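You operate a simulated robot arm through the tools that you are given. There is no shell and no other tool.

The job below is to be done with a simulated robot arm. You get a single attempt, and the scene is never put back.

JOB
Give the carriage pot the fills and mists that the cream card names.
Fine: the card names the mix too; fills before mists; end with the carriage at LOAD.
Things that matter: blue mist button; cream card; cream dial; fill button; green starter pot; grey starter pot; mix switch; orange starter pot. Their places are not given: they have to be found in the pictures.

It is judged by the outcome, as a careful person would: the job done as asked, and still so three seconds after it is handed in. It fails if anything else is knocked over, pushed out of place, dropped, spilled or broken.

ROBOT AND FRAMES
A 6-joint arm with a two-finger gripper, fixed in place. Base frame: the origin is at the foot of the arm, x ahead of it, y to its left, z up; the work surface is at about z = 750. Units: mm, degrees, N and s.
With the tool pointing down near the work surface it reaches from about 320 to 680 mm from the base axis. Its first joint turns from -66.0 to 66.0 degrees. Payload 2.45 kg.
The TCP is the grasp point between the finger pads, 30 mm short of the fingertips. In the tool frame z runs along the fingers and y along their closing line. Largest opening 106 mm; the body of the gripper starts 79 mm behind the TCP.
Orientation is that of the tool frame in the base frame, as a unit quaternion [x, y, z, w]. With the fingers straight down and closing along the base's y, the tool's x points along the base's -x, its y along +y and its z along -z.

CONTROLS
- The arm moves only by the tool apply_moves. Its argument "plan" is a list of rows, each an object of numbers (a shift or turn left out is 0, a gripper value left out holds the last): "rx", "ry", "rz": the turn, a rotation vector about the tool's x, y, z in degrees; "dx", "dy", "dz": the shift along the tool's x, y, z in m; "gripper": the finger opening in m, from 0 to 0.106. In form: [{"rx": .., "ry": .., "rz": .., "dx": .., "dy": .., "dz": .., "gripper": ..}, ...]. A call has 1 to 20 rows; each row shifts and turns the commanded pose from where the row before left it, along the tool's axes as they then stand. Each row takes 0.2 s and may step no farther than 50 mm and 8.6 degrees from the row before; otherwise, or with a gripper value out of range, the whole call is refused. Where a pose cannot be reached the arm comes as near as it can. A force on the tool above 40 N (or 10 N above the force at the start of the call, whichever is more), or a blocked arm, ends the call early, and 0.2 s more pass. The fingers move at their own pace (about 153 mm/s each) and stop on an object; they squeeze with about 31 N. The grip force told is the motor's: it shows also when the fingers shut on nothing. Time passes only in rows, and 0.2 s behind the last, so rows that do not move let the fingers close. It gives the time, the measured TCP pose, the force on the tool (base axes), the opening and the grip force at its end, in the units of the frame above (readings bear some noise), with the torque about the TCP (base axes, N m) and any sound that the robot's microphone picked up.
- Cameras (640 x 400 px; columns grow to the right, rows downward): "scene" is fixed at [65.7, 430.8, 1390.5]; the picture's right is [-0.61, -0.80, 0.00], its down [-0.54, 0.42, -0.73] and it looks along [0.58, -0.44, -0.69] (base axes); focal length 296 px, centre (320, 200). "wrist" rides on the gripper at [76, -2, -106] in the tool frame; the picture's right is [0.02, 1.00, 0.00], its down [-0.78, 0.02, -0.62] and it looks along [-0.62, 0.01, 0.78] (tool axes); focal length 247 px, centre (320, 200).
- capture(camera): a new picture of that camera. No time passes.
- measure_at(camera, pixels): for up to 12 pixels [column, row] of the newest picture of that camera ("zoom" is the newest enlarged one), the place [x, y, z] in the base frame of the surface seen there, good to about 2 mm. No time passes.
- inspect(camera, box): a new picture of the part [left, top, right, bottom] of that camera's present view, enlarged. No time passes.
- close_job(): hands the job in; it is judged then, once.

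Leave the gripper open and the arm clear of the work at the hand-in unless told otherwise.

The tools are called after "Request:" as a command line: name --argument value ..., lists and objects as JSON in quotes. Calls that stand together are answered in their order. apply_moves: Moves the arm, as the interface text tells. Its arguments: {"type":"object","properties":{"plan":{"type":"array","items":{"type":"object","properties":{"rx":{"type":"number"},"ry":{"type":"number"},"rz":{"type":"number"},"dx":{"type":"number"},"dy":{"type":"number"},"dz":{"type":"number"},"gripper":{"type":"number"}}}}},"required":["plan"]} The other tools are called the same way: capture (camera) takes a picture; measure_at (camera, pixels) gives the place of the surface under pixels of a picture; inspect (camera, box) takes an enlarged picture of a part of a camera's view; close_job () hands the job in.

At the start:

```text
time_s: 0.0
eef_pos: [230.7, 197.3, 1132.2]
orientation: [-0.001, 1.0, 0.0, 0.001]
ft_force: [-0.6, -0.8, 0.4]
moment: [-0.01, 0.03, 0.0]
gripper_width: 106.0
grip_force: 0.0
```

scene: 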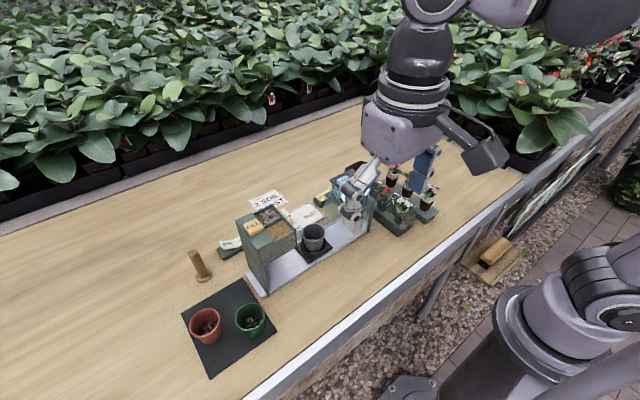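
wrist: 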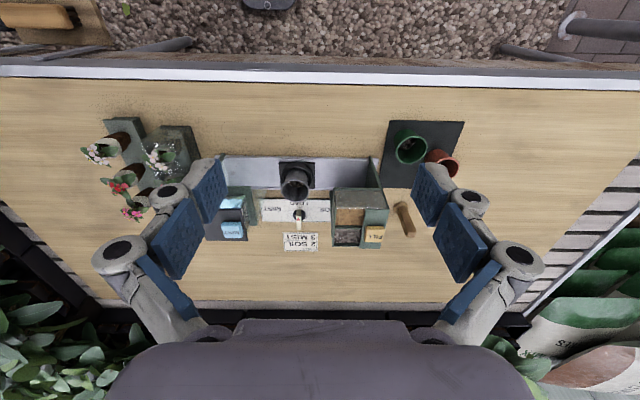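

I see a bench machine with a carriage pot, a cream card and several buttons. I'll enlarge the machine area in both cameras to read the card and labels.

Request:
inspect --camera "scene" --box '[210, 160, 370, 260]'

Request:
inspect --camera "wrist" --box '[200, 150, 420, 287]'

```text
4.00 times, centred on (290, 210) of scene
```

zoom: 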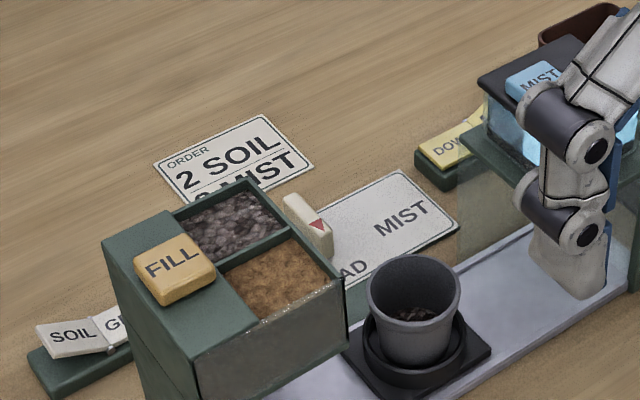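

```text
2.91 times, centred on (310, 218) of wrist
```

zoom: 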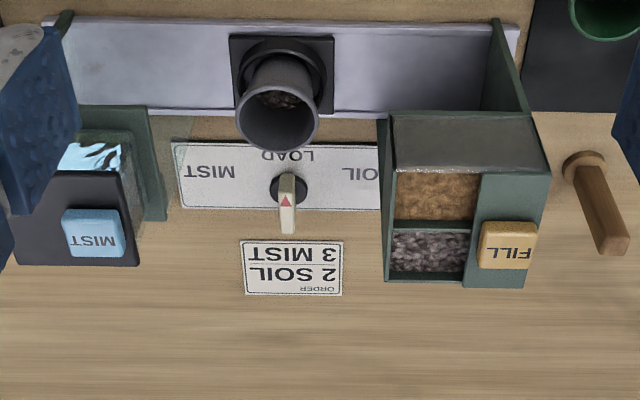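

The card reads "ORDER 2 SOIL / 3 MIST". The dial has SOIL, LOAD and MIST marks and points at LOAD. I'll measure key points from the wrist picture (dial about (298,214), fill button (373,234), mist button (232,230)), and enlarge more parts.

Request:
measure_at --camera "wrist" --pixels '[[298, 212], [298, 227], [298, 240], [375, 234], [232, 230], [295, 185], [284, 170], [310, 180], [363, 190], [385, 210], [335, 235], [405, 222]]'

Request:
inspect --camera "scene" --box '[210, 215, 258, 265]'

Request:
inspect --camera "scene" --box '[300, 150, 460, 250]'

Request:
inspect --camera "wrist" --box '[80, 100, 280, 250]'

```text
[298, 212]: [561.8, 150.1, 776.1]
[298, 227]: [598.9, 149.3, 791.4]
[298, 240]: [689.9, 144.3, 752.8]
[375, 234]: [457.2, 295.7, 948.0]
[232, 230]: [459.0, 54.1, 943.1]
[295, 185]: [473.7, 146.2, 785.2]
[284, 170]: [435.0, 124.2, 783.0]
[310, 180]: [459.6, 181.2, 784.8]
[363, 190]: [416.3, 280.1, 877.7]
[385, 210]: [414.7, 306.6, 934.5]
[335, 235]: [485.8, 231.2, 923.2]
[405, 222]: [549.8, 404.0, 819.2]
```

```text
8.00 times, centred on (234, 240) of scene
```

zoom: 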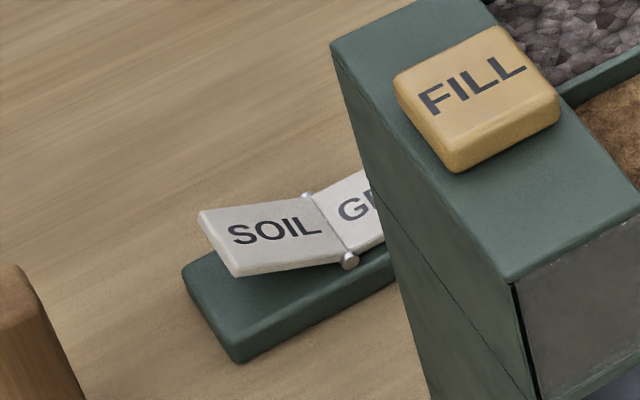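

```text
4.00 times, centred on (380, 200) of scene
```

zoom: 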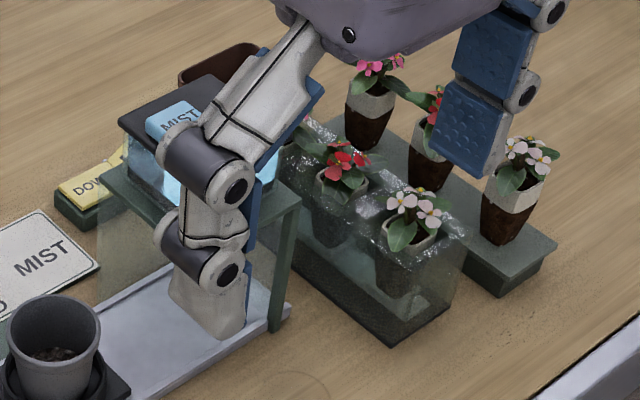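

```text
2.67 times, centred on (180, 175) of wrist
```

zoom: 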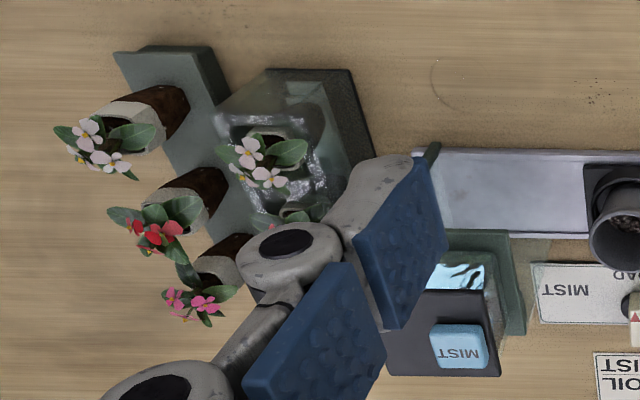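

Next I measure the mix rocker (near (228,244) and (236,240)), the yellow rocker near (325,195), and other points in the scene picture.

Request:
measure_at --camera "scene" --pixels '[[222, 245], [228, 244], [233, 242], [235, 240], [225, 252], [253, 226], [322, 198], [318, 200], [345, 182], [313, 232], [200, 265], [287, 214]]'

Request:
inspect --camera "scene" --box '[276, 200, 308, 220]'

Request:
inspect --camera "scene" --box '[308, 180, 340, 205]'

```text
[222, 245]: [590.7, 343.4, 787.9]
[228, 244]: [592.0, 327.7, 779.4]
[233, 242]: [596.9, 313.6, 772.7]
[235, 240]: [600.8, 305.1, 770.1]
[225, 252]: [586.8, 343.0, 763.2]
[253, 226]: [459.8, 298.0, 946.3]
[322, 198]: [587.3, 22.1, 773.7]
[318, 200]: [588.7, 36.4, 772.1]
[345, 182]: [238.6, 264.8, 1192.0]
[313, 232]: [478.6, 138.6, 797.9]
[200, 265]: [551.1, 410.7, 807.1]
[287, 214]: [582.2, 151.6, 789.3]
```

```text
16.00 times, centred on (292, 210) of scene
```

zoom: 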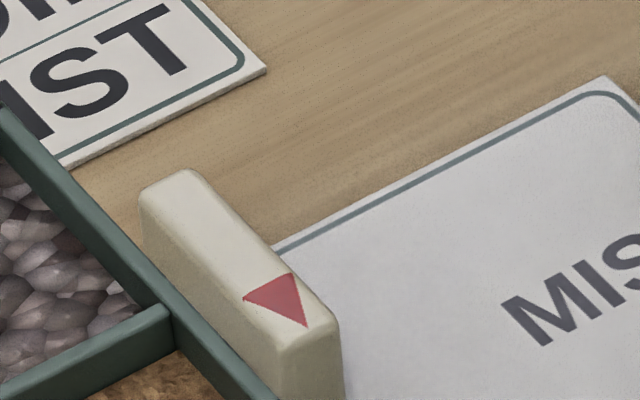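

```text
16.00 times, centred on (324, 192) of scene
```

zoom: 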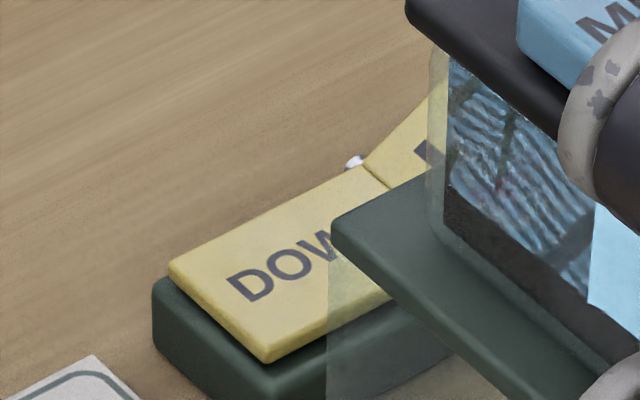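

The SOIL half's outer end is raised (z≈788 against 770 at the hinge). So GRIT is pressed at present and the mix must be set to SOIL. The fingers hide part of the scene, so I'll measure the hopper corners to plan clearances.

Request:
measure_at --camera "scene" --pixels '[[237, 221], [251, 214], [271, 206], [276, 210], [295, 231], [260, 239], [246, 250], [253, 223], [246, 224], [262, 231], [190, 254], [209, 280]]'

Request:
measure_at --camera "wrist" --pixels '[[331, 246], [388, 249], [370, 249], [332, 192], [388, 190], [385, 210], [367, 225], [383, 227], [365, 242], [382, 242], [208, 240], [250, 240]]'

```text
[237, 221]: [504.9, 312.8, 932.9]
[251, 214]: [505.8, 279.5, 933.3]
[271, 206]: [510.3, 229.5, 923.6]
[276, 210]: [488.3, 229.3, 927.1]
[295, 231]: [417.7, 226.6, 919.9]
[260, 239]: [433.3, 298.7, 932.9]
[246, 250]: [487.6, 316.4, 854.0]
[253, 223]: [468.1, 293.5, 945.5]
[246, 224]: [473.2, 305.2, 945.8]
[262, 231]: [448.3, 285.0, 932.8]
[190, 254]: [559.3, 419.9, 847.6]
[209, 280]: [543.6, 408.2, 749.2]
```

```text
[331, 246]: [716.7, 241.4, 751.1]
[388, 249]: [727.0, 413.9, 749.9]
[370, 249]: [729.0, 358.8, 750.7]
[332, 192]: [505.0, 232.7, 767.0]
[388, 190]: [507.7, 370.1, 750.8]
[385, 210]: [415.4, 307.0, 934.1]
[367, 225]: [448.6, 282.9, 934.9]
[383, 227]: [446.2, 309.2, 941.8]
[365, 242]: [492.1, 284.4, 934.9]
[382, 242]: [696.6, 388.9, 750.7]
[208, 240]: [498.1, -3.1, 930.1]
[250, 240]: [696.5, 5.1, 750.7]
```

Hopper spans about x 414–508, y 227–316, with its top at z 933. I'll move the arm up and over so the wrist camera sees the dial, labels and rockers from closer.

Request:
apply_moves --plan '[{"dx": -0.034, "dy": -0.0094, "dz": 0.012}, {"dx": -0.034, "dy": -0.0094, "dz": 0.012}, {"dx": -0.034, "dy": -0.0094, "dz": 0.012}, {"dx": -0.034, "dy": -0.0094, "dz": 0.012}, {"dx": -0.034, "dy": -0.0094, "dz": 0.012}, {}]'

Request:
capture --camera "wrist"

Request:
capture --camera "scene"

```text
time_s: 1.4
eef_pos: [400.8, 151.4, 1073.6]
orientation: [0.0, 1.0, 0.0, 0.001]
ft_force: [0.3, 0.4, -0.2]
moment: [0.01, 0.0, -0.01]
gripper_width: 105.8
grip_force: 0.0
```

```text
taken
```

wrist: 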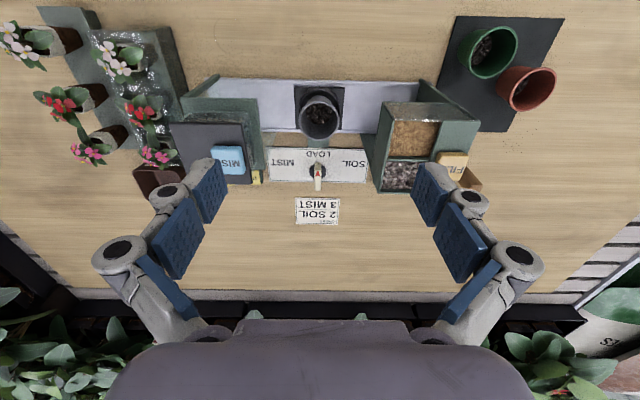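

```text
taken
```

scene: 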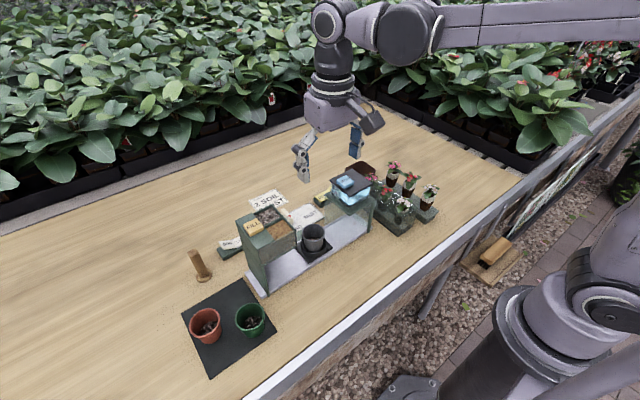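

Now I'll enlarge the dial area and mist housing.

Request:
inspect --camera "wrist" --box '[255, 120, 383, 200]'

Request:
inspect --camera "scene" --box '[280, 150, 408, 230]'

Request:
measure_at --camera "wrist" --pixels '[[317, 155], [284, 162], [351, 162], [318, 187], [318, 180], [318, 172], [318, 165], [311, 173], [327, 173], [226, 158], [452, 165], [319, 115]]'

```text
5.00 times, centred on (319, 160) of wrist
```

zoom: 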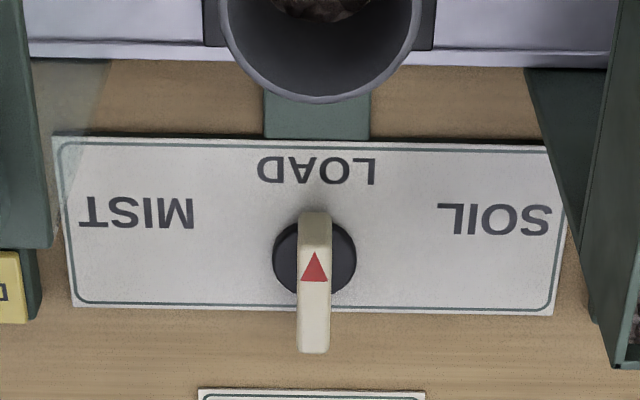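

```text
5.00 times, centred on (344, 190) of scene
```

zoom: 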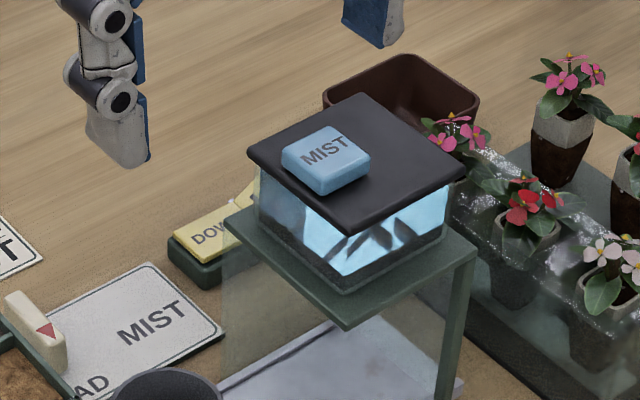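

```text
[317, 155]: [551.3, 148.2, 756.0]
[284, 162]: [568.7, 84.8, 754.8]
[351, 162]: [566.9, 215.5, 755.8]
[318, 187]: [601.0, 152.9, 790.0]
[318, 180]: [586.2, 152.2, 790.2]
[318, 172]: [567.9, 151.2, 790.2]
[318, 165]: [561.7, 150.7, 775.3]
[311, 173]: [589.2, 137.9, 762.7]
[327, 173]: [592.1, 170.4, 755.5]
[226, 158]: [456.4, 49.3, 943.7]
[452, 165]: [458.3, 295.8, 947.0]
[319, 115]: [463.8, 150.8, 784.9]
```

The knob lies along x (x≈561–606, y≈152, top z≈790) and points to LOAD. Its disc centre is at about (585,152). First comes the mix switch: I'll close the fingers, travel high to above the SOIL end at about (585,330), and turn −90° so the camera mount stays clear of the hopper.

Request:
apply_moves --plan '[{"dx": -0.0307, "dy": 0.0298, "dz": 0.01, "gripper": 0.0}, {"dx": -0.0307, "dy": 0.0298, "dz": 0.01}, {"dx": -0.0307, "dy": 0.0298, "dz": 0.01}, {"dx": -0.0307, "dy": 0.0298, "dz": 0.01}, {"dx": -0.0307, "dy": 0.0298, "dz": 0.01}, {"dx": -0.0307, "dy": 0.0298, "dz": 0.01}, {"rz": -8.182}, {"rz": -8.182}, {"rz": -8.182}, {"rz": -8.182}, {"rz": -8.182}, {"rz": -8.182}, {"rz": -8.182}, {"rz": -8.182}, {"rz": -8.182}, {"rz": -8.182}, {"rz": -8.182}, {}]'

Request:
capture --camera "scene"

Request:
capture --camera "wrist"

```text
time_s: 5.2
eef_pos: [579.4, 325.1, 1011.8]
orientation: [0.708, -0.707, 0.001, 0.0]
ft_force: [0.2, 0.8, 0.4]
moment: [0.0, -0.03, -0.02]
gripper_width: 0.0
grip_force: 28.5
out of reach, approached as far as the arm can: row 6
```

```text
taken
```

scene: 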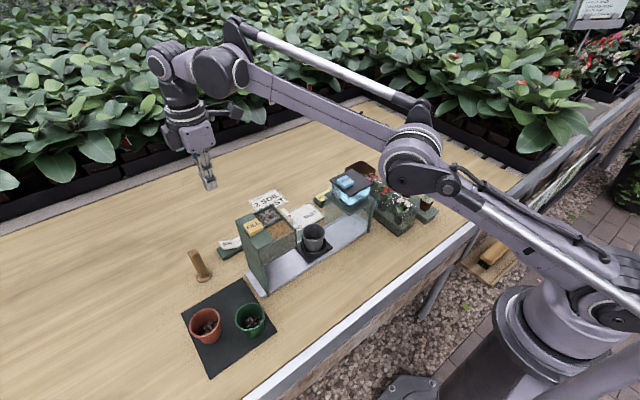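

```text
taken
```

wrist: 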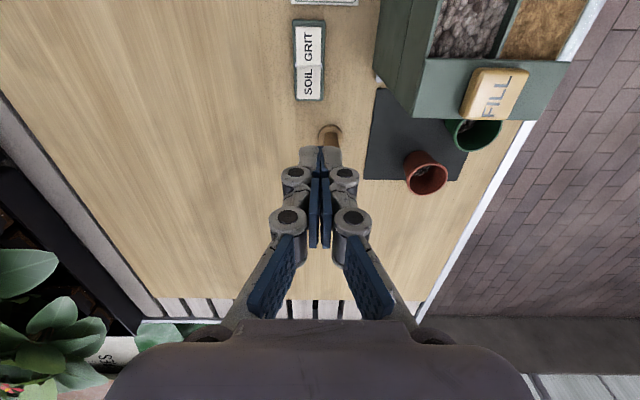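

I see the rocker at (308,60), with SOIL at (308,82) and GRIT at (309,42). I'll measure the exact spots.

Request:
measure_at --camera "wrist" --pixels '[[299, 82], [308, 82], [318, 82], [308, 95], [308, 88], [308, 72], [308, 65], [309, 55], [309, 42], [309, 28], [310, 99], [328, 130]]'

Request:
inspect --camera "wrist" --box '[270, 10, 360, 110]'

```text
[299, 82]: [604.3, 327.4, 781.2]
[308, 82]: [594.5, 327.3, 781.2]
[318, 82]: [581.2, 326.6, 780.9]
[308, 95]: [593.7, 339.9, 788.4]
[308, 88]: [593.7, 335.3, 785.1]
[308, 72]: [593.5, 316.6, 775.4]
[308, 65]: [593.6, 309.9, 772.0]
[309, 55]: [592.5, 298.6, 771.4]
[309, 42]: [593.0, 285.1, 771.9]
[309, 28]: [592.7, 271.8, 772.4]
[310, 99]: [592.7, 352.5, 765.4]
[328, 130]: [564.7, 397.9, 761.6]
```

```text
4.00 times, centred on (315, 60) of wrist
```

zoom: 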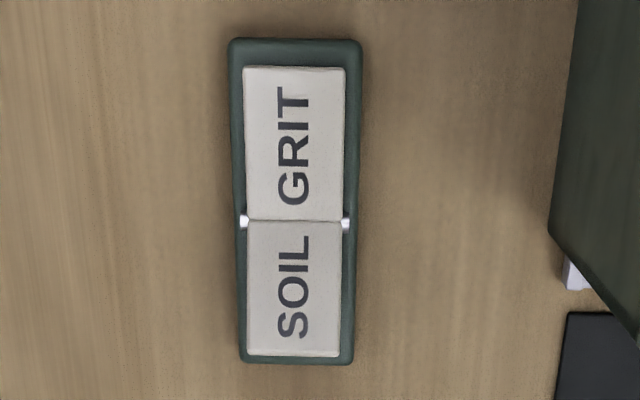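

GRIT is flat at z≈772 and SOIL is raised to z≈788, so SOIL needs pressing. I'll descend to above it and check the position.

Request:
apply_moves --plan '[{"dz": 0.045}, {"dz": 0.045}, {"dz": 0.045}, {"dz": 0.03}, {}]'

```text
time_s: 6.4
eef_pos: [578.8, 324.9, 845.2]
orientation: [0.707, -0.707, 0.001, -0.001]
ft_force: [0.1, 0.3, 0.8]
moment: [0.0, 0.03, -0.01]
gripper_width: 0.0
grip_force: 28.7
```

Now at (579,325,845). I'll shift to about (587,331) and press down slowly to a tip height of about 770.

Request:
apply_moves --plan '[{"dx": -0.006, "dy": -0.008}, {"dz": 0.02}, {"dz": 0.008}, {"dz": 0.006}, {"dz": 0.005}, {"dz": 0.004}, {}]'

```text
time_s: 8.0
eef_pos: [589.3, 331.5, 802.0]
orientation: [0.708, -0.707, 0.0, -0.001]
ft_force: [-0.1, -0.3, -0.1]
moment: [-0.02, 0.01, 0.01]
gripper_width: 0.2
grip_force: 28.3
```

The tip should be near z 772, with no force or sound. I'll look at the rocker.

Request:
inspect --camera "scene" --box '[190, 200, 270, 260]'

Request:
capture --camera "wrist"

```text
6.67 times, centred on (230, 230) of scene
```

zoom: 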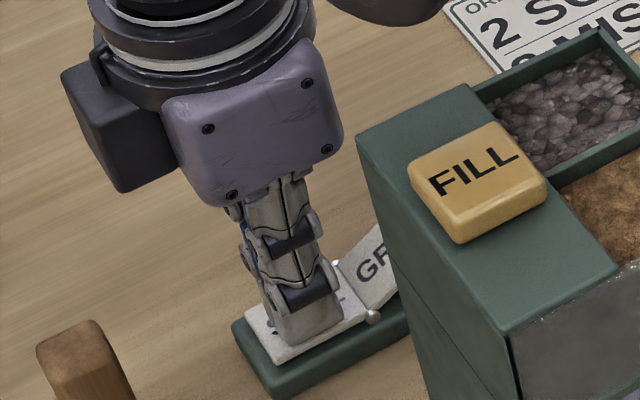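

```text
taken
```

wrist: 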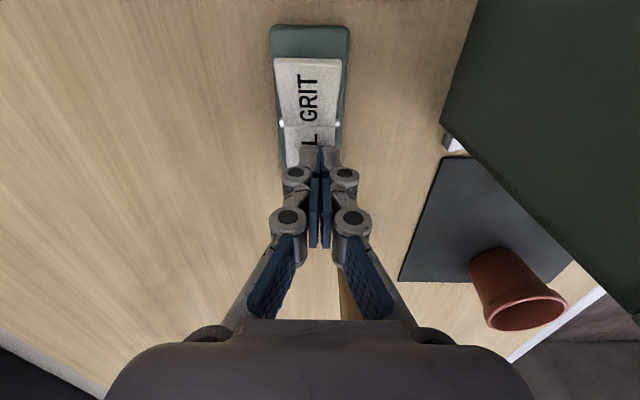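

The rocker has flipped: GRIT is raised and SOIL is down. I'll lift off and verify it stays.

Request:
apply_moves --plan '[{"dz": -0.02}, {"dz": -0.045}, {"dz": -0.045}, {"dz": -0.045}, {"dz": -0.03}, {}]'

Request:
inspect --camera "scene" --box '[190, 200, 270, 260]'

Request:
measure_at --camera "scene" --pixels '[[222, 248], [228, 246], [233, 243], [239, 237]]'

```text
time_s: 9.4
eef_pos: [588.7, 331.8, 985.5]
orientation: [0.707, -0.707, 0.0, -0.001]
ft_force: [0.3, 0.8, -0.1]
moment: [-0.01, -0.02, -0.01]
gripper_width: 0.0
grip_force: 28.2
```

```text
6.67 times, centred on (230, 230) of scene
```

zoom: 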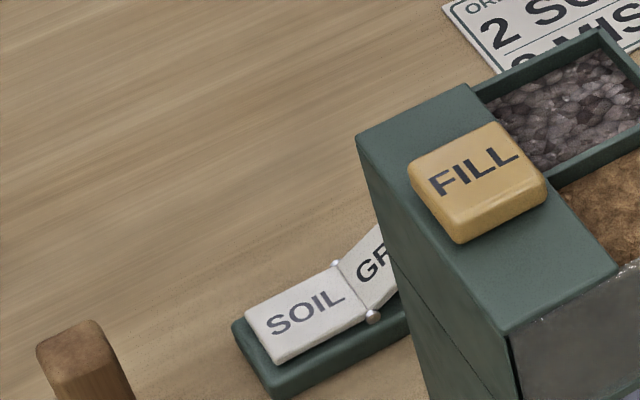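

```text
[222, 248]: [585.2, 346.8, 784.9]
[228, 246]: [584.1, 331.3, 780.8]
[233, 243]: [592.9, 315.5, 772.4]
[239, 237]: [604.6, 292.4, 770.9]
```

The picture shows SOIL flat and GRIT raised, but that measure may have used the older capture. I'll re-measure on the enlarged picture.

Request:
measure_at --camera "zoom" --pixels '[[265, 335], [300, 312], [340, 290], [375, 250]]'

```text
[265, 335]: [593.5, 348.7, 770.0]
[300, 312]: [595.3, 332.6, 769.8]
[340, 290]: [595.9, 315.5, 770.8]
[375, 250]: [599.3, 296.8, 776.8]
```

Confirmed: SOIL side is flat (z≈770), GRIT raised. Next I move high to above the dial (585,152), turn back so the fingers close along y, and open to 45 mm.

Request:
apply_moves --plan '[{"dx": 0.045, "dy": 0.001}, {"dx": 0.045, "dy": 0.001}, {"dx": 0.045, "dy": 0.001}, {"dx": 0.0448, "dy": 0.001}, {"rz": 8.182, "gripper": 0.045}, {"rz": 8.182}, {"rz": 8.182}, {"rz": 8.182}, {"rz": 8.182}, {"rz": 8.182}, {"rz": 8.182}, {"rz": 8.182}, {"rz": 8.182}, {"rz": 8.182}, {"rz": 8.182}, {}]'

Request:
capture --camera "wrist"

Request:
capture --camera "scene"

```text
time_s: 12.8
eef_pos: [624.5, 166.5, 1014.8]
orientation: [0.001, 1.0, -0.001, 0.0]
ft_force: [-0.7, -1.2, -0.6]
moment: [0.0, 0.01, -0.02]
gripper_width: 45.1
grip_force: 0.2
out of reach, approached as far as the arm can: row 1, 2, 3, 4
```

```text
taken
```

wrist: 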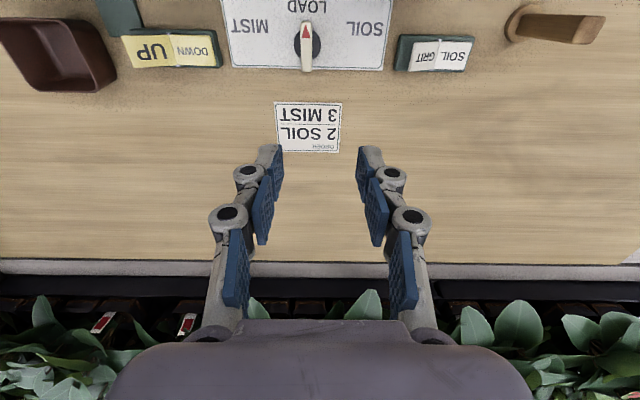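

```text
taken
```

scene: 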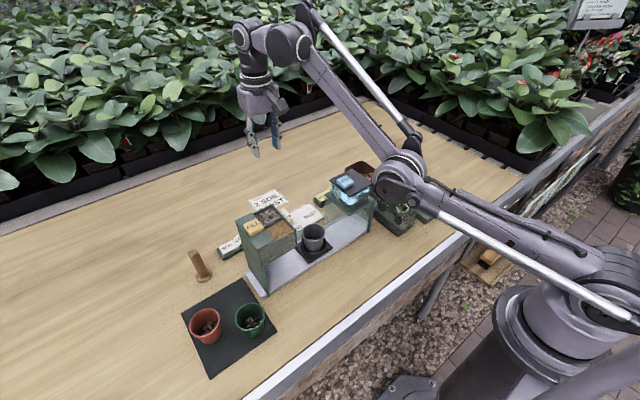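

The arm was skewed near its reach limit; it is now at (624,166,1015). I'll come back and down to (585,152,880).

Request:
apply_moves --plan '[{"dx": 0.02, "dy": -0.007, "dz": 0.03}, {"dx": 0.0195, "dy": -0.0075, "dz": 0.03}, {"dz": 0.04}, {"dz": 0.035}, {}]'

Request:
capture --camera "wrist"

```text
time_s: 14.0
eef_pos: [666.3, 172.8, 921.7]
orientation: [0.0, 1.0, 0.0, 0.0]
ft_force: [0.2, 0.0, 0.1]
moment: [-0.01, 0.03, 0.05]
gripper_width: 45.3
grip_force: 0.1
out of reach, approached as far as the arm can: row 1, 2, 3, 4
```

```text
taken
```

wrist: 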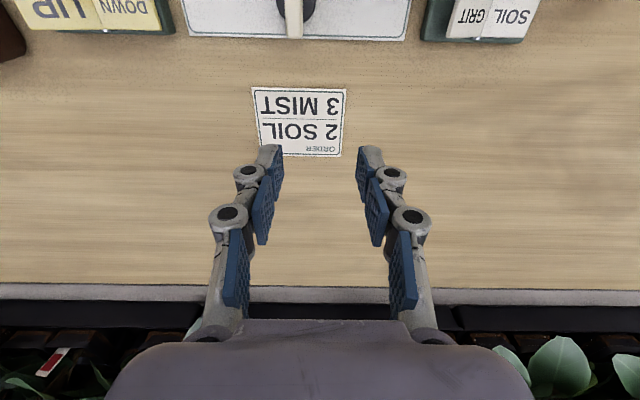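

The arm moved outward although I asked it inward, so it may have passed through a straight-elbow pose. I'll look at the whole scene before moving again.

Request:
capture --camera "scene"

```text
taken
```

scene: 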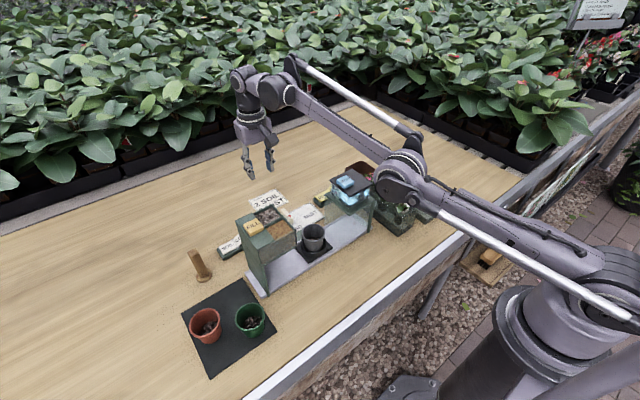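

I'll measure points along the arm to understand its posture.

Request:
measure_at --camera "scene" --pixels '[[398, 185], [405, 165], [470, 200], [540, 230], [600, 270], [330, 120], [280, 92], [250, 85], [250, 120], [585, 330], [385, 190], [430, 190]]'

```text
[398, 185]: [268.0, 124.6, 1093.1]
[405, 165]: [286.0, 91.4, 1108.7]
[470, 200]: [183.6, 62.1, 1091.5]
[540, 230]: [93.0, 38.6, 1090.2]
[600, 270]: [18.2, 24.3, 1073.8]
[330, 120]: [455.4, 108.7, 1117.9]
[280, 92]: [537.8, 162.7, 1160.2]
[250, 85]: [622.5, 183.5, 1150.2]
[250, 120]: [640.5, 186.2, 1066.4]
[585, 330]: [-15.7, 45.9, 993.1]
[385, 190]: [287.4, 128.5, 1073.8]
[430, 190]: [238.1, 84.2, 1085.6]
```

The elbow is slightly over-extended below the shoulder–wrist line, so inward moves are blocked. I'll stretch outward while moving down a little, over free bench, to bring the elbow back to its normal bend.

Request:
apply_moves --plan '[{"dx": -0.035, "dz": 0.02}, {"dx": -0.02, "dz": 0.03}, {}]'

Request:
capture --camera "scene"

```text
time_s: 14.8
eef_pos: [677.5, 165.0, 877.0]
orientation: [0.0, 1.0, 0.001, 0.002]
ft_force: [-0.2, -0.9, -0.7]
moment: [0.03, -0.04, 0.01]
gripper_width: 45.0
grip_force: 0.2
out of reach, approached as far as the arm can: row 1, 2
```

```text
taken
```

scene: 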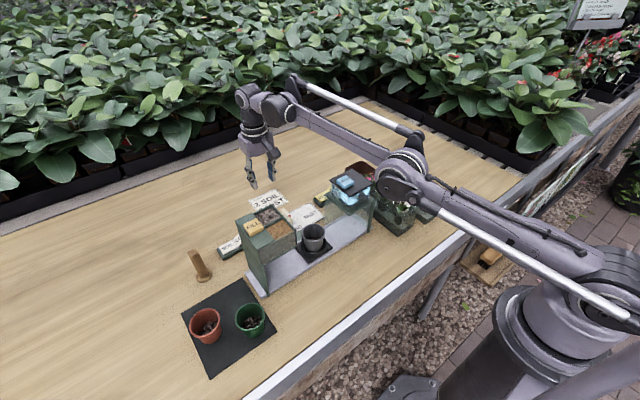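

The arm now looks nearly straight. I'll test a small inward move.

Request:
apply_moves --plan '[{"dx": 0.015, "dz": 0.01}, {"dx": 0.015}]'

```text
time_s: 15.4
eef_pos: [648.2, 165.7, 869.0]
orientation: [0.0, 1.0, 0.0, 0.002]
ft_force: [-0.4, -0.1, 0.3]
moment: [-0.01, -0.01, 0.02]
gripper_width: 45.1
grip_force: 0.0
```

It followed inward without complaint. I'll continue toward the dial at (585,152), then check the posture.

Request:
apply_moves --plan '[{"dx": 0.021, "dy": -0.0045}, {"dx": 0.021, "dy": -0.0045}, {"dx": 0.021, "dy": -0.0047}, {}]'

Request:
capture --camera "scene"

Request:
capture --camera "wrist"

```text
time_s: 16.4
eef_pos: [585.0, 152.1, 868.4]
orientation: [0.0, 1.0, 0.001, 0.0]
ft_force: [-0.1, 0.5, 0.6]
moment: [0.02, 0.02, 0.01]
gripper_width: 45.1
grip_force: 0.0
```

```text
taken
```

scene: 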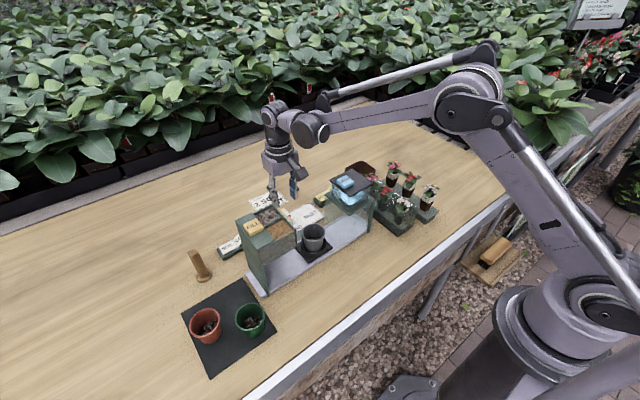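

```text
taken
```

wrist: 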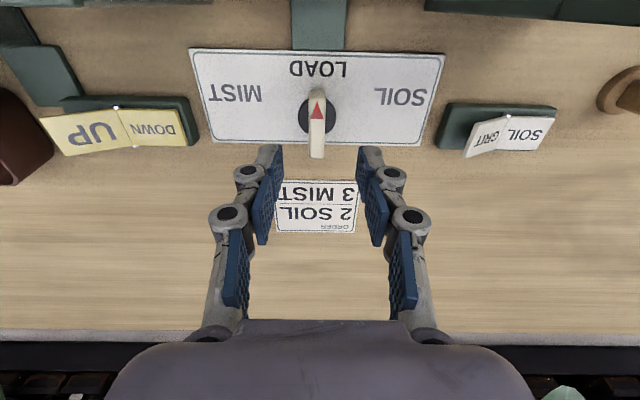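

The elbow is back in its normal upward bend, and the knob is centred between the fingers. I'll measure the knob precisely before lowering.

Request:
measure_at --camera "wrist" --pixels '[[317, 92], [317, 110], [317, 130], [316, 154], [309, 140], [325, 140], [300, 117], [336, 117], [318, 99], [401, 97], [236, 95], [319, 68]]'

Request:
inspect --camera "wrist" --box '[270, 70, 366, 170]'

```text
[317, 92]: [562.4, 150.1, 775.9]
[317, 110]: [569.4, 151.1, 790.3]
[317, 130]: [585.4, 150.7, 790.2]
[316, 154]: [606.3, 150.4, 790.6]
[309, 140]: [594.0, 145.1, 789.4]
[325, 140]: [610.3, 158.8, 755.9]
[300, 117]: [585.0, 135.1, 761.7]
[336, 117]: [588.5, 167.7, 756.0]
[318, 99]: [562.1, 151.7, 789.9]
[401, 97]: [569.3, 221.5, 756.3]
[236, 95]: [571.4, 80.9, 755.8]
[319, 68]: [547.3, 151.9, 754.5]
```

```text
4.00 times, centred on (318, 120) of wrist
```

zoom: 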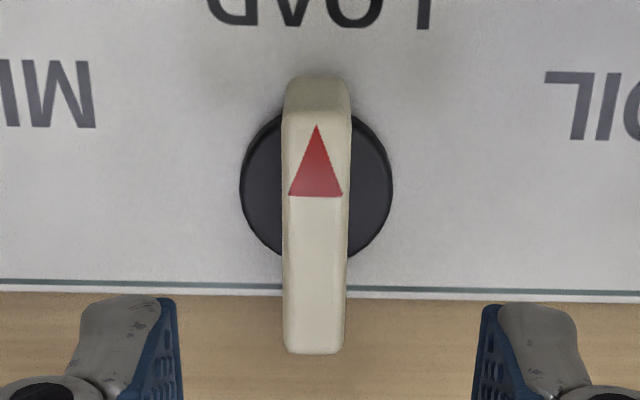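

The knob centre is at (585,151.5), with its top at z 790. I'll lower to TCP z≈798 and close on the knob.

Request:
apply_moves --plan '[{"dz": 0.03, "dy": -0.0005}, {"dz": 0.025}, {"dz": 0.015}, {"gripper": 0.0}, {}, {}, {}]'

Request:
capture --camera "wrist"

```text
time_s: 18.0
eef_pos: [586.3, 150.2, 798.2]
orientation: [0.002, 1.0, 0.001, 0.001]
ft_force: [-0.3, -4.8, 6.4]
moment: [-0.14, 0.08, 0.0]
gripper_width: 12.6
grip_force: 39.3
```

```text
taken
```

wrist: 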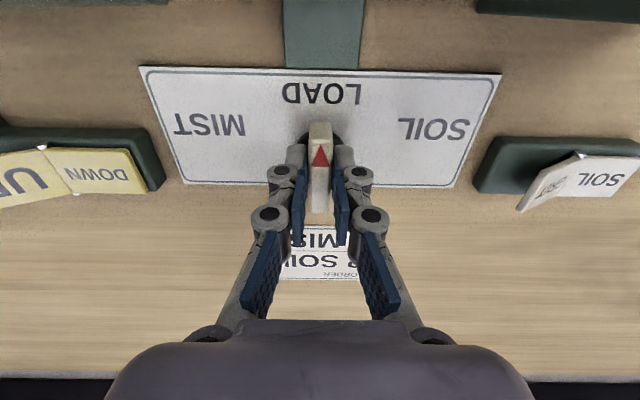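

Gripped the knob (12.6 mm). I'll turn toward SOIL (+rz about tool z, pointer from −x to +y), in stages.

Request:
apply_moves --plan '[{"dy": -0.0008}, {"rz": 8}, {"rz": 8}, {"rz": 8}, {"rz": 8}]'

Request:
capture --camera "wrist"

```text
time_s: 19.2
eef_pos: [587.4, 152.4, 798.4]
orientation: [0.277, 0.961, 0.001, 0.001]
ft_force: [-0.9, -5.0, 2.5]
moment: [-0.42, -0.43, 0.01]
gripper_width: 12.8
grip_force: 39.7
```

```text
taken
```

wrist: 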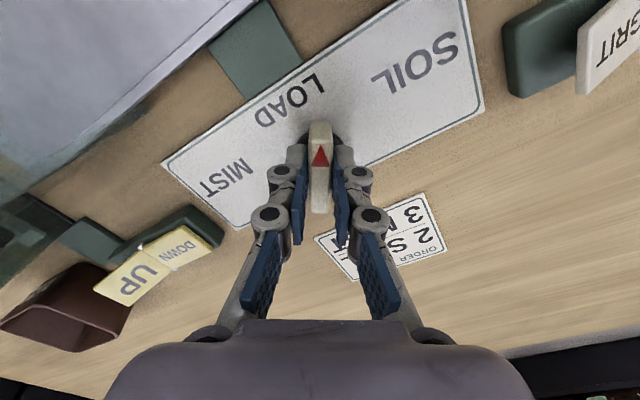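

The knob turns with the gripper, and its pointer is now between LOAD and SOIL. I'll continue another 32° and check the carriage.

Request:
apply_moves --plan '[{"rz": 8}, {"rz": 8}, {"rz": 8}, {"rz": 8}, {}]'

Request:
capture --camera "wrist"

Request:
capture --camera "scene"

```text
time_s: 20.4
eef_pos: [586.2, 151.1, 798.9]
orientation: [0.53, 0.848, 0.0, 0.001]
ft_force: [0.3, -2.3, -3.5]
moment: [-0.08, 0.03, 1.01]
gripper_width: 14.1
grip_force: 40.7
```

```text
taken
```

wrist: 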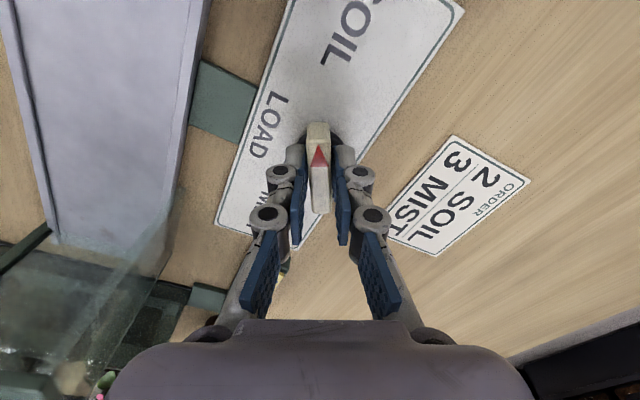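

```text
taken
```

scene: 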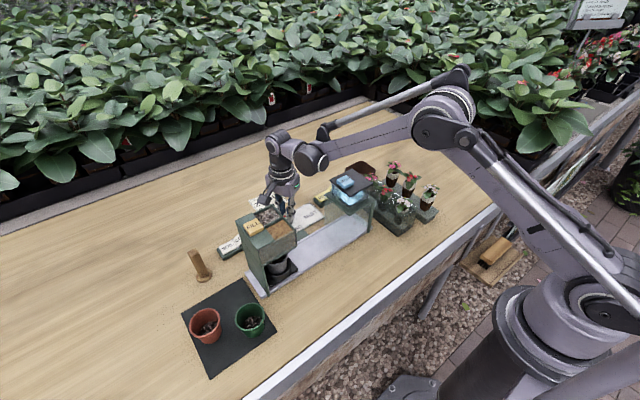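

The torque of 1 N·m and the slight slip show the knob met its stop at about 60°, and the pot is now under the hopper. I'll ease back 4°, open, lift and inspect.

Request:
apply_moves --plan '[{"rz": -4}, {"gripper": 0.045}, {}, {"dz": -0.03}, {"dz": -0.04}, {}]'

Request:
capture --camera "wrist"

Request:
inspect --camera "scene" --box '[220, 185, 348, 305]'

```text
time_s: 21.8
eef_pos: [586.6, 150.1, 868.4]
orientation: [0.501, 0.866, 0.001, 0.001]
ft_force: [0.2, 0.1, -0.6]
moment: [0.02, -0.01, 0.03]
gripper_width: 44.9
grip_force: 0.1
```

```text
taken
```

wrist: 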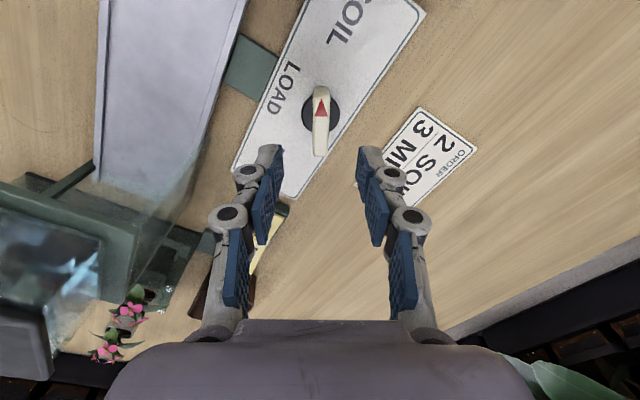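

```text
3.33 times, centred on (284, 245) of scene
```

zoom: 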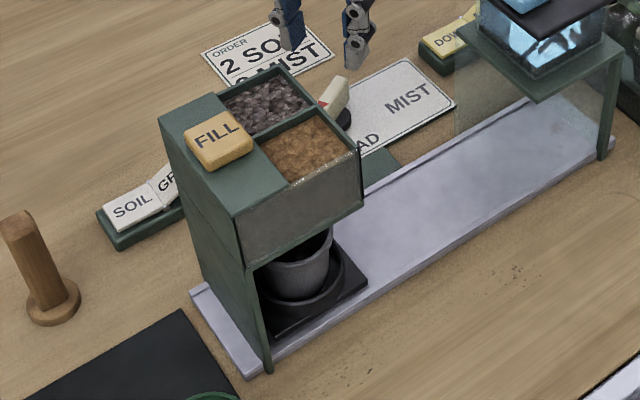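

The pot sits under the hopper at the left wall and the dial points at SOIL. I'll measure the pot, tray and knob to confirm the carriage is fully home.

Request:
measure_at --camera "zoom" --pixels '[[268, 333], [368, 284], [340, 245], [270, 270], [328, 240], [300, 285], [262, 365]]'

Request:
measure_at --camera "wrist" --pixels '[[321, 95], [320, 115], [320, 135], [320, 150], [306, 108], [337, 112]]'

```text
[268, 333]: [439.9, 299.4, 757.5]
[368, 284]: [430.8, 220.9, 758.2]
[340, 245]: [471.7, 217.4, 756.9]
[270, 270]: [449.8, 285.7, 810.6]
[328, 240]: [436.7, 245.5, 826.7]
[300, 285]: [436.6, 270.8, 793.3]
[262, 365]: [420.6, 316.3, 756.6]
```

```text
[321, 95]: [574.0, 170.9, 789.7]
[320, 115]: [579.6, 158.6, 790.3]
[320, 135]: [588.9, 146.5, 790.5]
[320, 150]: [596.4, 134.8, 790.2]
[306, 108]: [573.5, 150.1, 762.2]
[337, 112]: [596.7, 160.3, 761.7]
```

The dial reads about 58–60° at SOIL and the tray is centred under the bins. Next I raise, turn back, close the fingers and travel above the FILL button (459,296; top z≈947).

Request:
apply_moves --plan '[{"dz": -0.04}, {"dz": -0.04}, {"dz": -0.04}, {"dz": -0.03, "gripper": 0.0}, {"rz": -8.5}, {"rz": -8.5}, {"rz": -8.5}, {"rz": -8.5}, {"rz": -8.5}, {"rz": -8.5}, {"rz": -8.5}, {}]'

```text
time_s: 24.4
eef_pos: [585.3, 151.7, 1017.8]
orientation: [0.004, 1.0, -0.001, 0.0]
ft_force: [0.8, -0.1, 0.1]
moment: [-0.01, -0.02, 0.0]
gripper_width: 0.2
grip_force: 28.5
```

Request:
apply_moves --plan '[{"dx": 0.0253, "dy": 0.029}, {"dx": 0.0253, "dy": 0.029}, {"dx": 0.0253, "dy": 0.029}, {"dx": 0.0253, "dy": 0.029}, {"dx": 0.0253, "dy": 0.0285}, {"dz": 0.02}, {}]'

Request:
capture --camera "scene"

Request:
inspect --camera "scene" --box '[220, 180, 320, 280]'

```text
time_s: 26.0
eef_pos: [458.6, 298.4, 998.3]
orientation: [0.004, 1.0, -0.001, 0.0]
ft_force: [-0.3, 0.8, -0.4]
moment: [0.01, 0.0, 0.03]
gripper_width: 0.0
grip_force: 28.6
```

```text
taken
```

scene: 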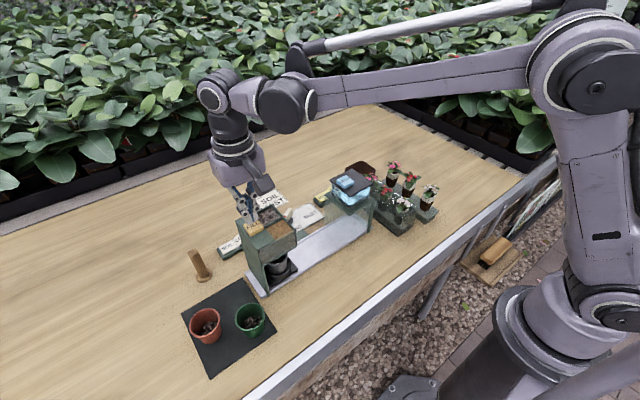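

```text
4.00 times, centred on (270, 230) of scene
```

zoom: 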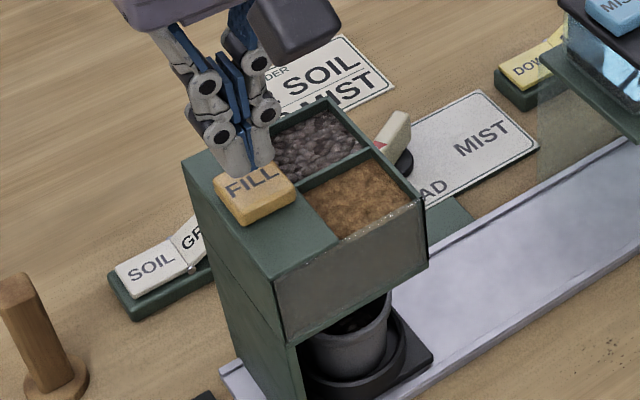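

I'm above the button with tips at z≈968. I'll lower until just touching, then press.

Request:
apply_moves --plan '[{"dy": -0.002, "dz": 0.01}, {"dz": 0.008}, {"dz": 0.002}, {"dz": 0.002}, {"dz": 0.002}]'

```text
time_s: 27.2
eef_pos: [459.8, 294.1, 974.0]
orientation: [0.005, 1.0, 0.0, 0.002]
ft_force: [-0.4, 0.0, 0.2]
moment: [-0.02, -0.01, -0.02]
gripper_width: 6.2
grip_force: 28.6
```

The opening reads 6.2 mm, which is unexpected. I'll look closely before going on.

Request:
inspect --camera "scene" --box '[220, 180, 300, 260]'

Request:
capture --camera "wrist"

```text
5.00 times, centred on (260, 220) of scene
```

zoom: 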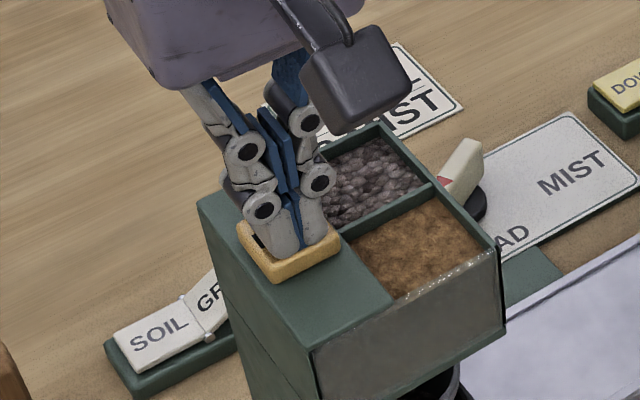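

```text
taken
```

wrist: 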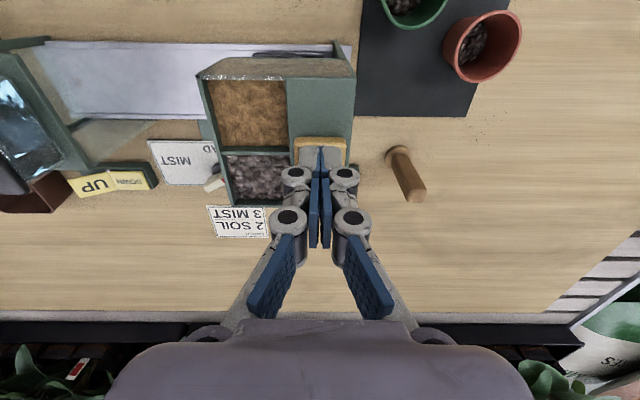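

The tips are on the button. I'll measure how far the button has moved.

Request:
measure_at --camera "zoom" --pixels '[[248, 243], [280, 272], [325, 252], [225, 235], [300, 290]]'

```text
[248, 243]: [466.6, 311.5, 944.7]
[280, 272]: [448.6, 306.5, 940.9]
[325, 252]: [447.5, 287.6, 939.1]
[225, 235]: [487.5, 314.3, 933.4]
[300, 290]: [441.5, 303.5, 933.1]
```

The button is only slightly down (top about 944). I'll press further in small steps.

Request:
apply_moves --plan '[{"dz": 0.002}, {"dz": 0.002}, {}]'

```text
time_s: 28.0
eef_pos: [460.6, 294.8, 970.1]
orientation: [0.004, 1.0, 0.0, 0.001]
ft_force: [-1.1, -0.3, 2.6]
moment: [-0.02, 0.05, 0.01]
gripper_width: 5.9
grip_force: 28.8
heard: click
```

Click heard: press 1. I'll lift 10 mm to release, wait and look.

Request:
apply_moves --plan '[{"dz": -0.008}, {"dz": -0.008}, {}, {}, {}, {}, {}]'

Request:
inspect --camera "scene" --box '[220, 180, 320, 290]'

```text
time_s: 29.6
eef_pos: [461.5, 295.3, 986.8]
orientation: [0.004, 1.0, 0.0, 0.001]
ft_force: [0.1, 0.0, 0.2]
moment: [-0.01, 0.03, -0.03]
gripper_width: 0.0
grip_force: 29.3
```

```text
3.64 times, centred on (270, 235) of scene
```

zoom: 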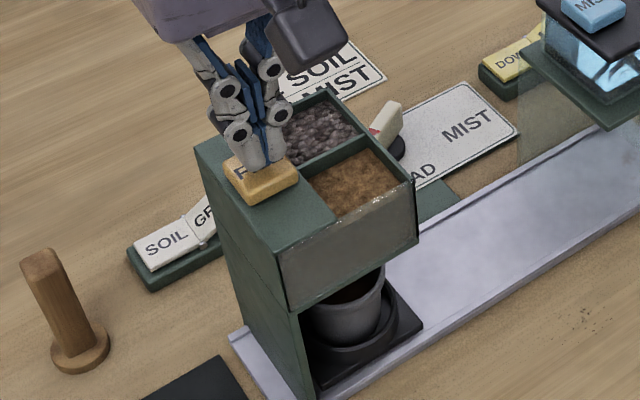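

I'll zoom in on the pot interior to check the fill arrived.

Request:
inspect --camera "scene" --box '[260, 245, 300, 285]'

```text
10.00 times, centred on (280, 265) of scene
```

zoom: 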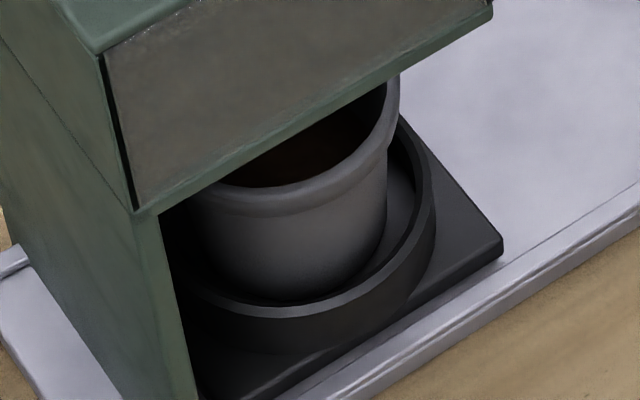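

Brown soil is now visible in the pot. I'll measure its level before the second press.

Request:
measure_at --camera "zoom" --pixels '[[320, 150], [280, 175], [350, 130], [300, 190]]'

Request:
apply_moves --plan '[{"dz": 0.01}, {"dz": 0.002}, {"dz": 0.002}]'

```text
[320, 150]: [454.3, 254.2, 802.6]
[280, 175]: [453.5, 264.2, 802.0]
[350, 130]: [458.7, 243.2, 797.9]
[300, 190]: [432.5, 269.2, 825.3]
```

```text
time_s: 30.4
eef_pos: [461.7, 294.5, 973.6]
orientation: [0.004, 1.0, 0.0, 0.001]
ft_force: [-0.7, -0.3, 0.6]
moment: [-0.02, 0.01, 0.05]
gripper_width: 5.8
grip_force: 28.8
```

No click yet. I press further for the second fill.

Request:
apply_moves --plan '[{"dz": 0.002}, {"dz": 0.002}, {}]'

```text
time_s: 31.2
eef_pos: [460.8, 294.6, 967.7]
orientation: [0.005, 1.0, 0.001, 0.001]
ft_force: [0.7, 0.4, 3.4]
moment: [-0.01, -0.06, 0.02]
gripper_width: 5.9
grip_force: 28.8
heard: click
```

Second click heard. I'll lift off, wait and check the soil level.

Request:
apply_moves --plan '[{"dz": -0.01}, {"dz": -0.02}, {"dz": -0.02}, {}, {}, {}, {}, {}]'

Request:
inspect --camera "scene" --box '[260, 245, 300, 285]'

Request:
measure_at --camera "zoom" --pixels '[[320, 150], [280, 175], [350, 130], [300, 190]]'

```text
time_s: 33.0
eef_pos: [459.1, 295.6, 1017.1]
orientation: [0.004, 1.0, 0.0, 0.002]
ft_force: [-0.4, -1.3, -0.2]
moment: [0.01, 0.02, -0.06]
gripper_width: 0.3
grip_force: 28.3
```

```text
10.00 times, centred on (280, 265) of scene
```

zoom: 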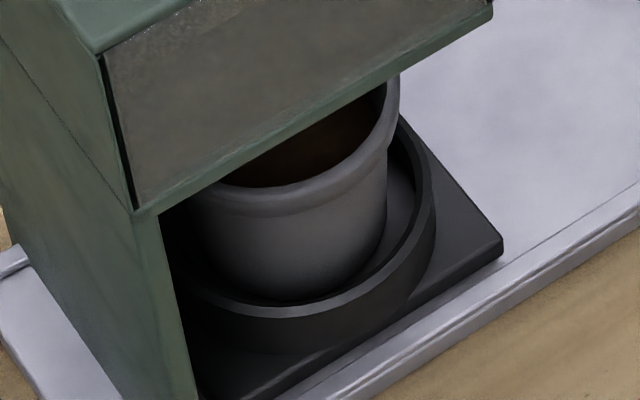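

```text
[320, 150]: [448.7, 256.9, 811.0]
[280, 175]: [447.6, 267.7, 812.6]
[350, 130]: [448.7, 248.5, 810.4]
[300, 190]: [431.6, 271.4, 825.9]
```

The soil level rose from 802 to 811, so two fills are in. Now I return to the dial, align to its 58° angle with fingers open 45 mm, and lower.

Request:
apply_moves --plan '[{"dx": -0.0253, "dy": -0.029}, {"dx": -0.0253, "dy": -0.029}, {"dx": -0.0253, "dy": -0.029}, {"dx": -0.0253, "dy": -0.029}, {"dx": -0.0253, "dy": -0.029}, {"rz": 8.4, "gripper": 0.045}, {"rz": 8.4}, {"rz": 8.4}, {"rz": 8.4}, {"rz": 8.4}, {"rz": 8.4}, {"rz": 8.4}, {"dz": 0.04}, {"dz": 0.04}, {"dz": 0.04}, {"dz": 0.029}, {}]'

Request:
capture --camera "wrist"

```text
time_s: 36.6
eef_pos: [583.8, 148.4, 868.6]
orientation: [0.495, 0.869, 0.001, 0.001]
ft_force: [0.6, 0.2, -1.3]
moment: [0.03, 0.01, -0.01]
gripper_width: 44.8
grip_force: 0.0
```

```text
taken
```

wrist: 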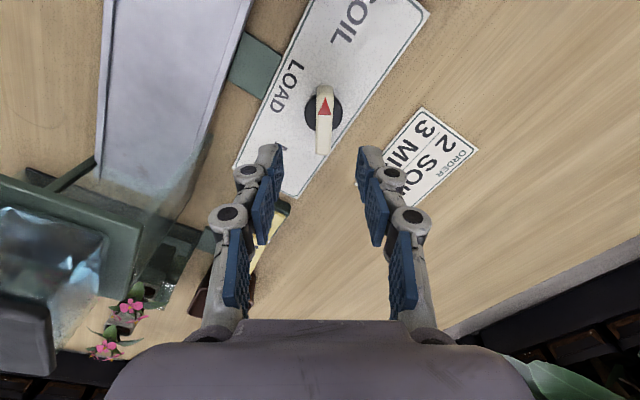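

The knob sits slightly to the right of the finger centre, so I shift about (1.6, 2.4) mm in tool axes, lower, grip and turn back through LOAD toward MIST.

Request:
apply_moves --plan '[{"dx": 0.0016, "dy": 0.0024}, {"dz": 0.03}, {"dz": 0.025}, {"dz": 0.015}, {"gripper": 0.0}, {}, {}, {}]'

```text
time_s: 38.4
eef_pos: [587.9, 150.7, 798.6]
orientation: [0.495, 0.869, 0.001, 0.001]
ft_force: [-0.5, -0.3, 4.0]
moment: [-0.06, 0.02, -0.08]
gripper_width: 12.9
grip_force: 39.4
```

Request:
apply_moves --plan '[{"rz": -8}, {"rz": -8}, {"rz": -8}, {"rz": -8}, {"rz": -8}, {"rz": -8}, {"rz": -8}, {"rz": -8}, {"rz": -8}, {"rz": -8}, {"rz": -8}, {"rz": -8}, {"rz": -8}, {"rz": -8}, {}]'

Request:
capture --camera "wrist"

Request:
capture --camera "scene"

```text
time_s: 41.6
eef_pos: [588.1, 150.8, 799.2]
orientation: [-0.445, 0.896, -0.002, 0.001]
ft_force: [-1.8, -13.4, -32.7]
moment: [-0.45, 0.14, 0.01]
gripper_width: 12.6
grip_force: 39.3
```

```text
taken
```

wrist: 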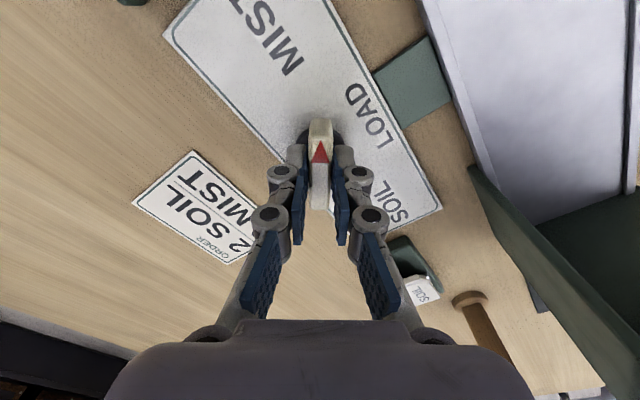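

```text
taken
```

scene: 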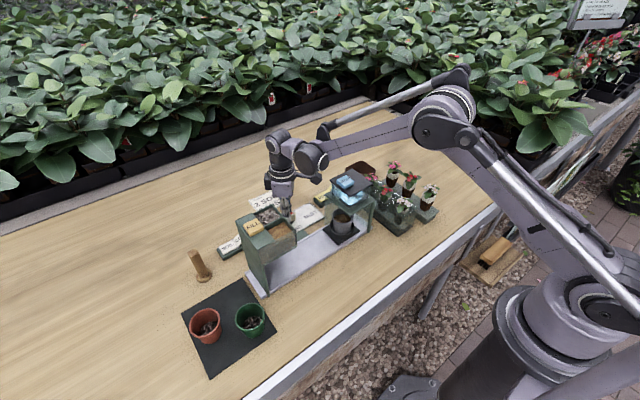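

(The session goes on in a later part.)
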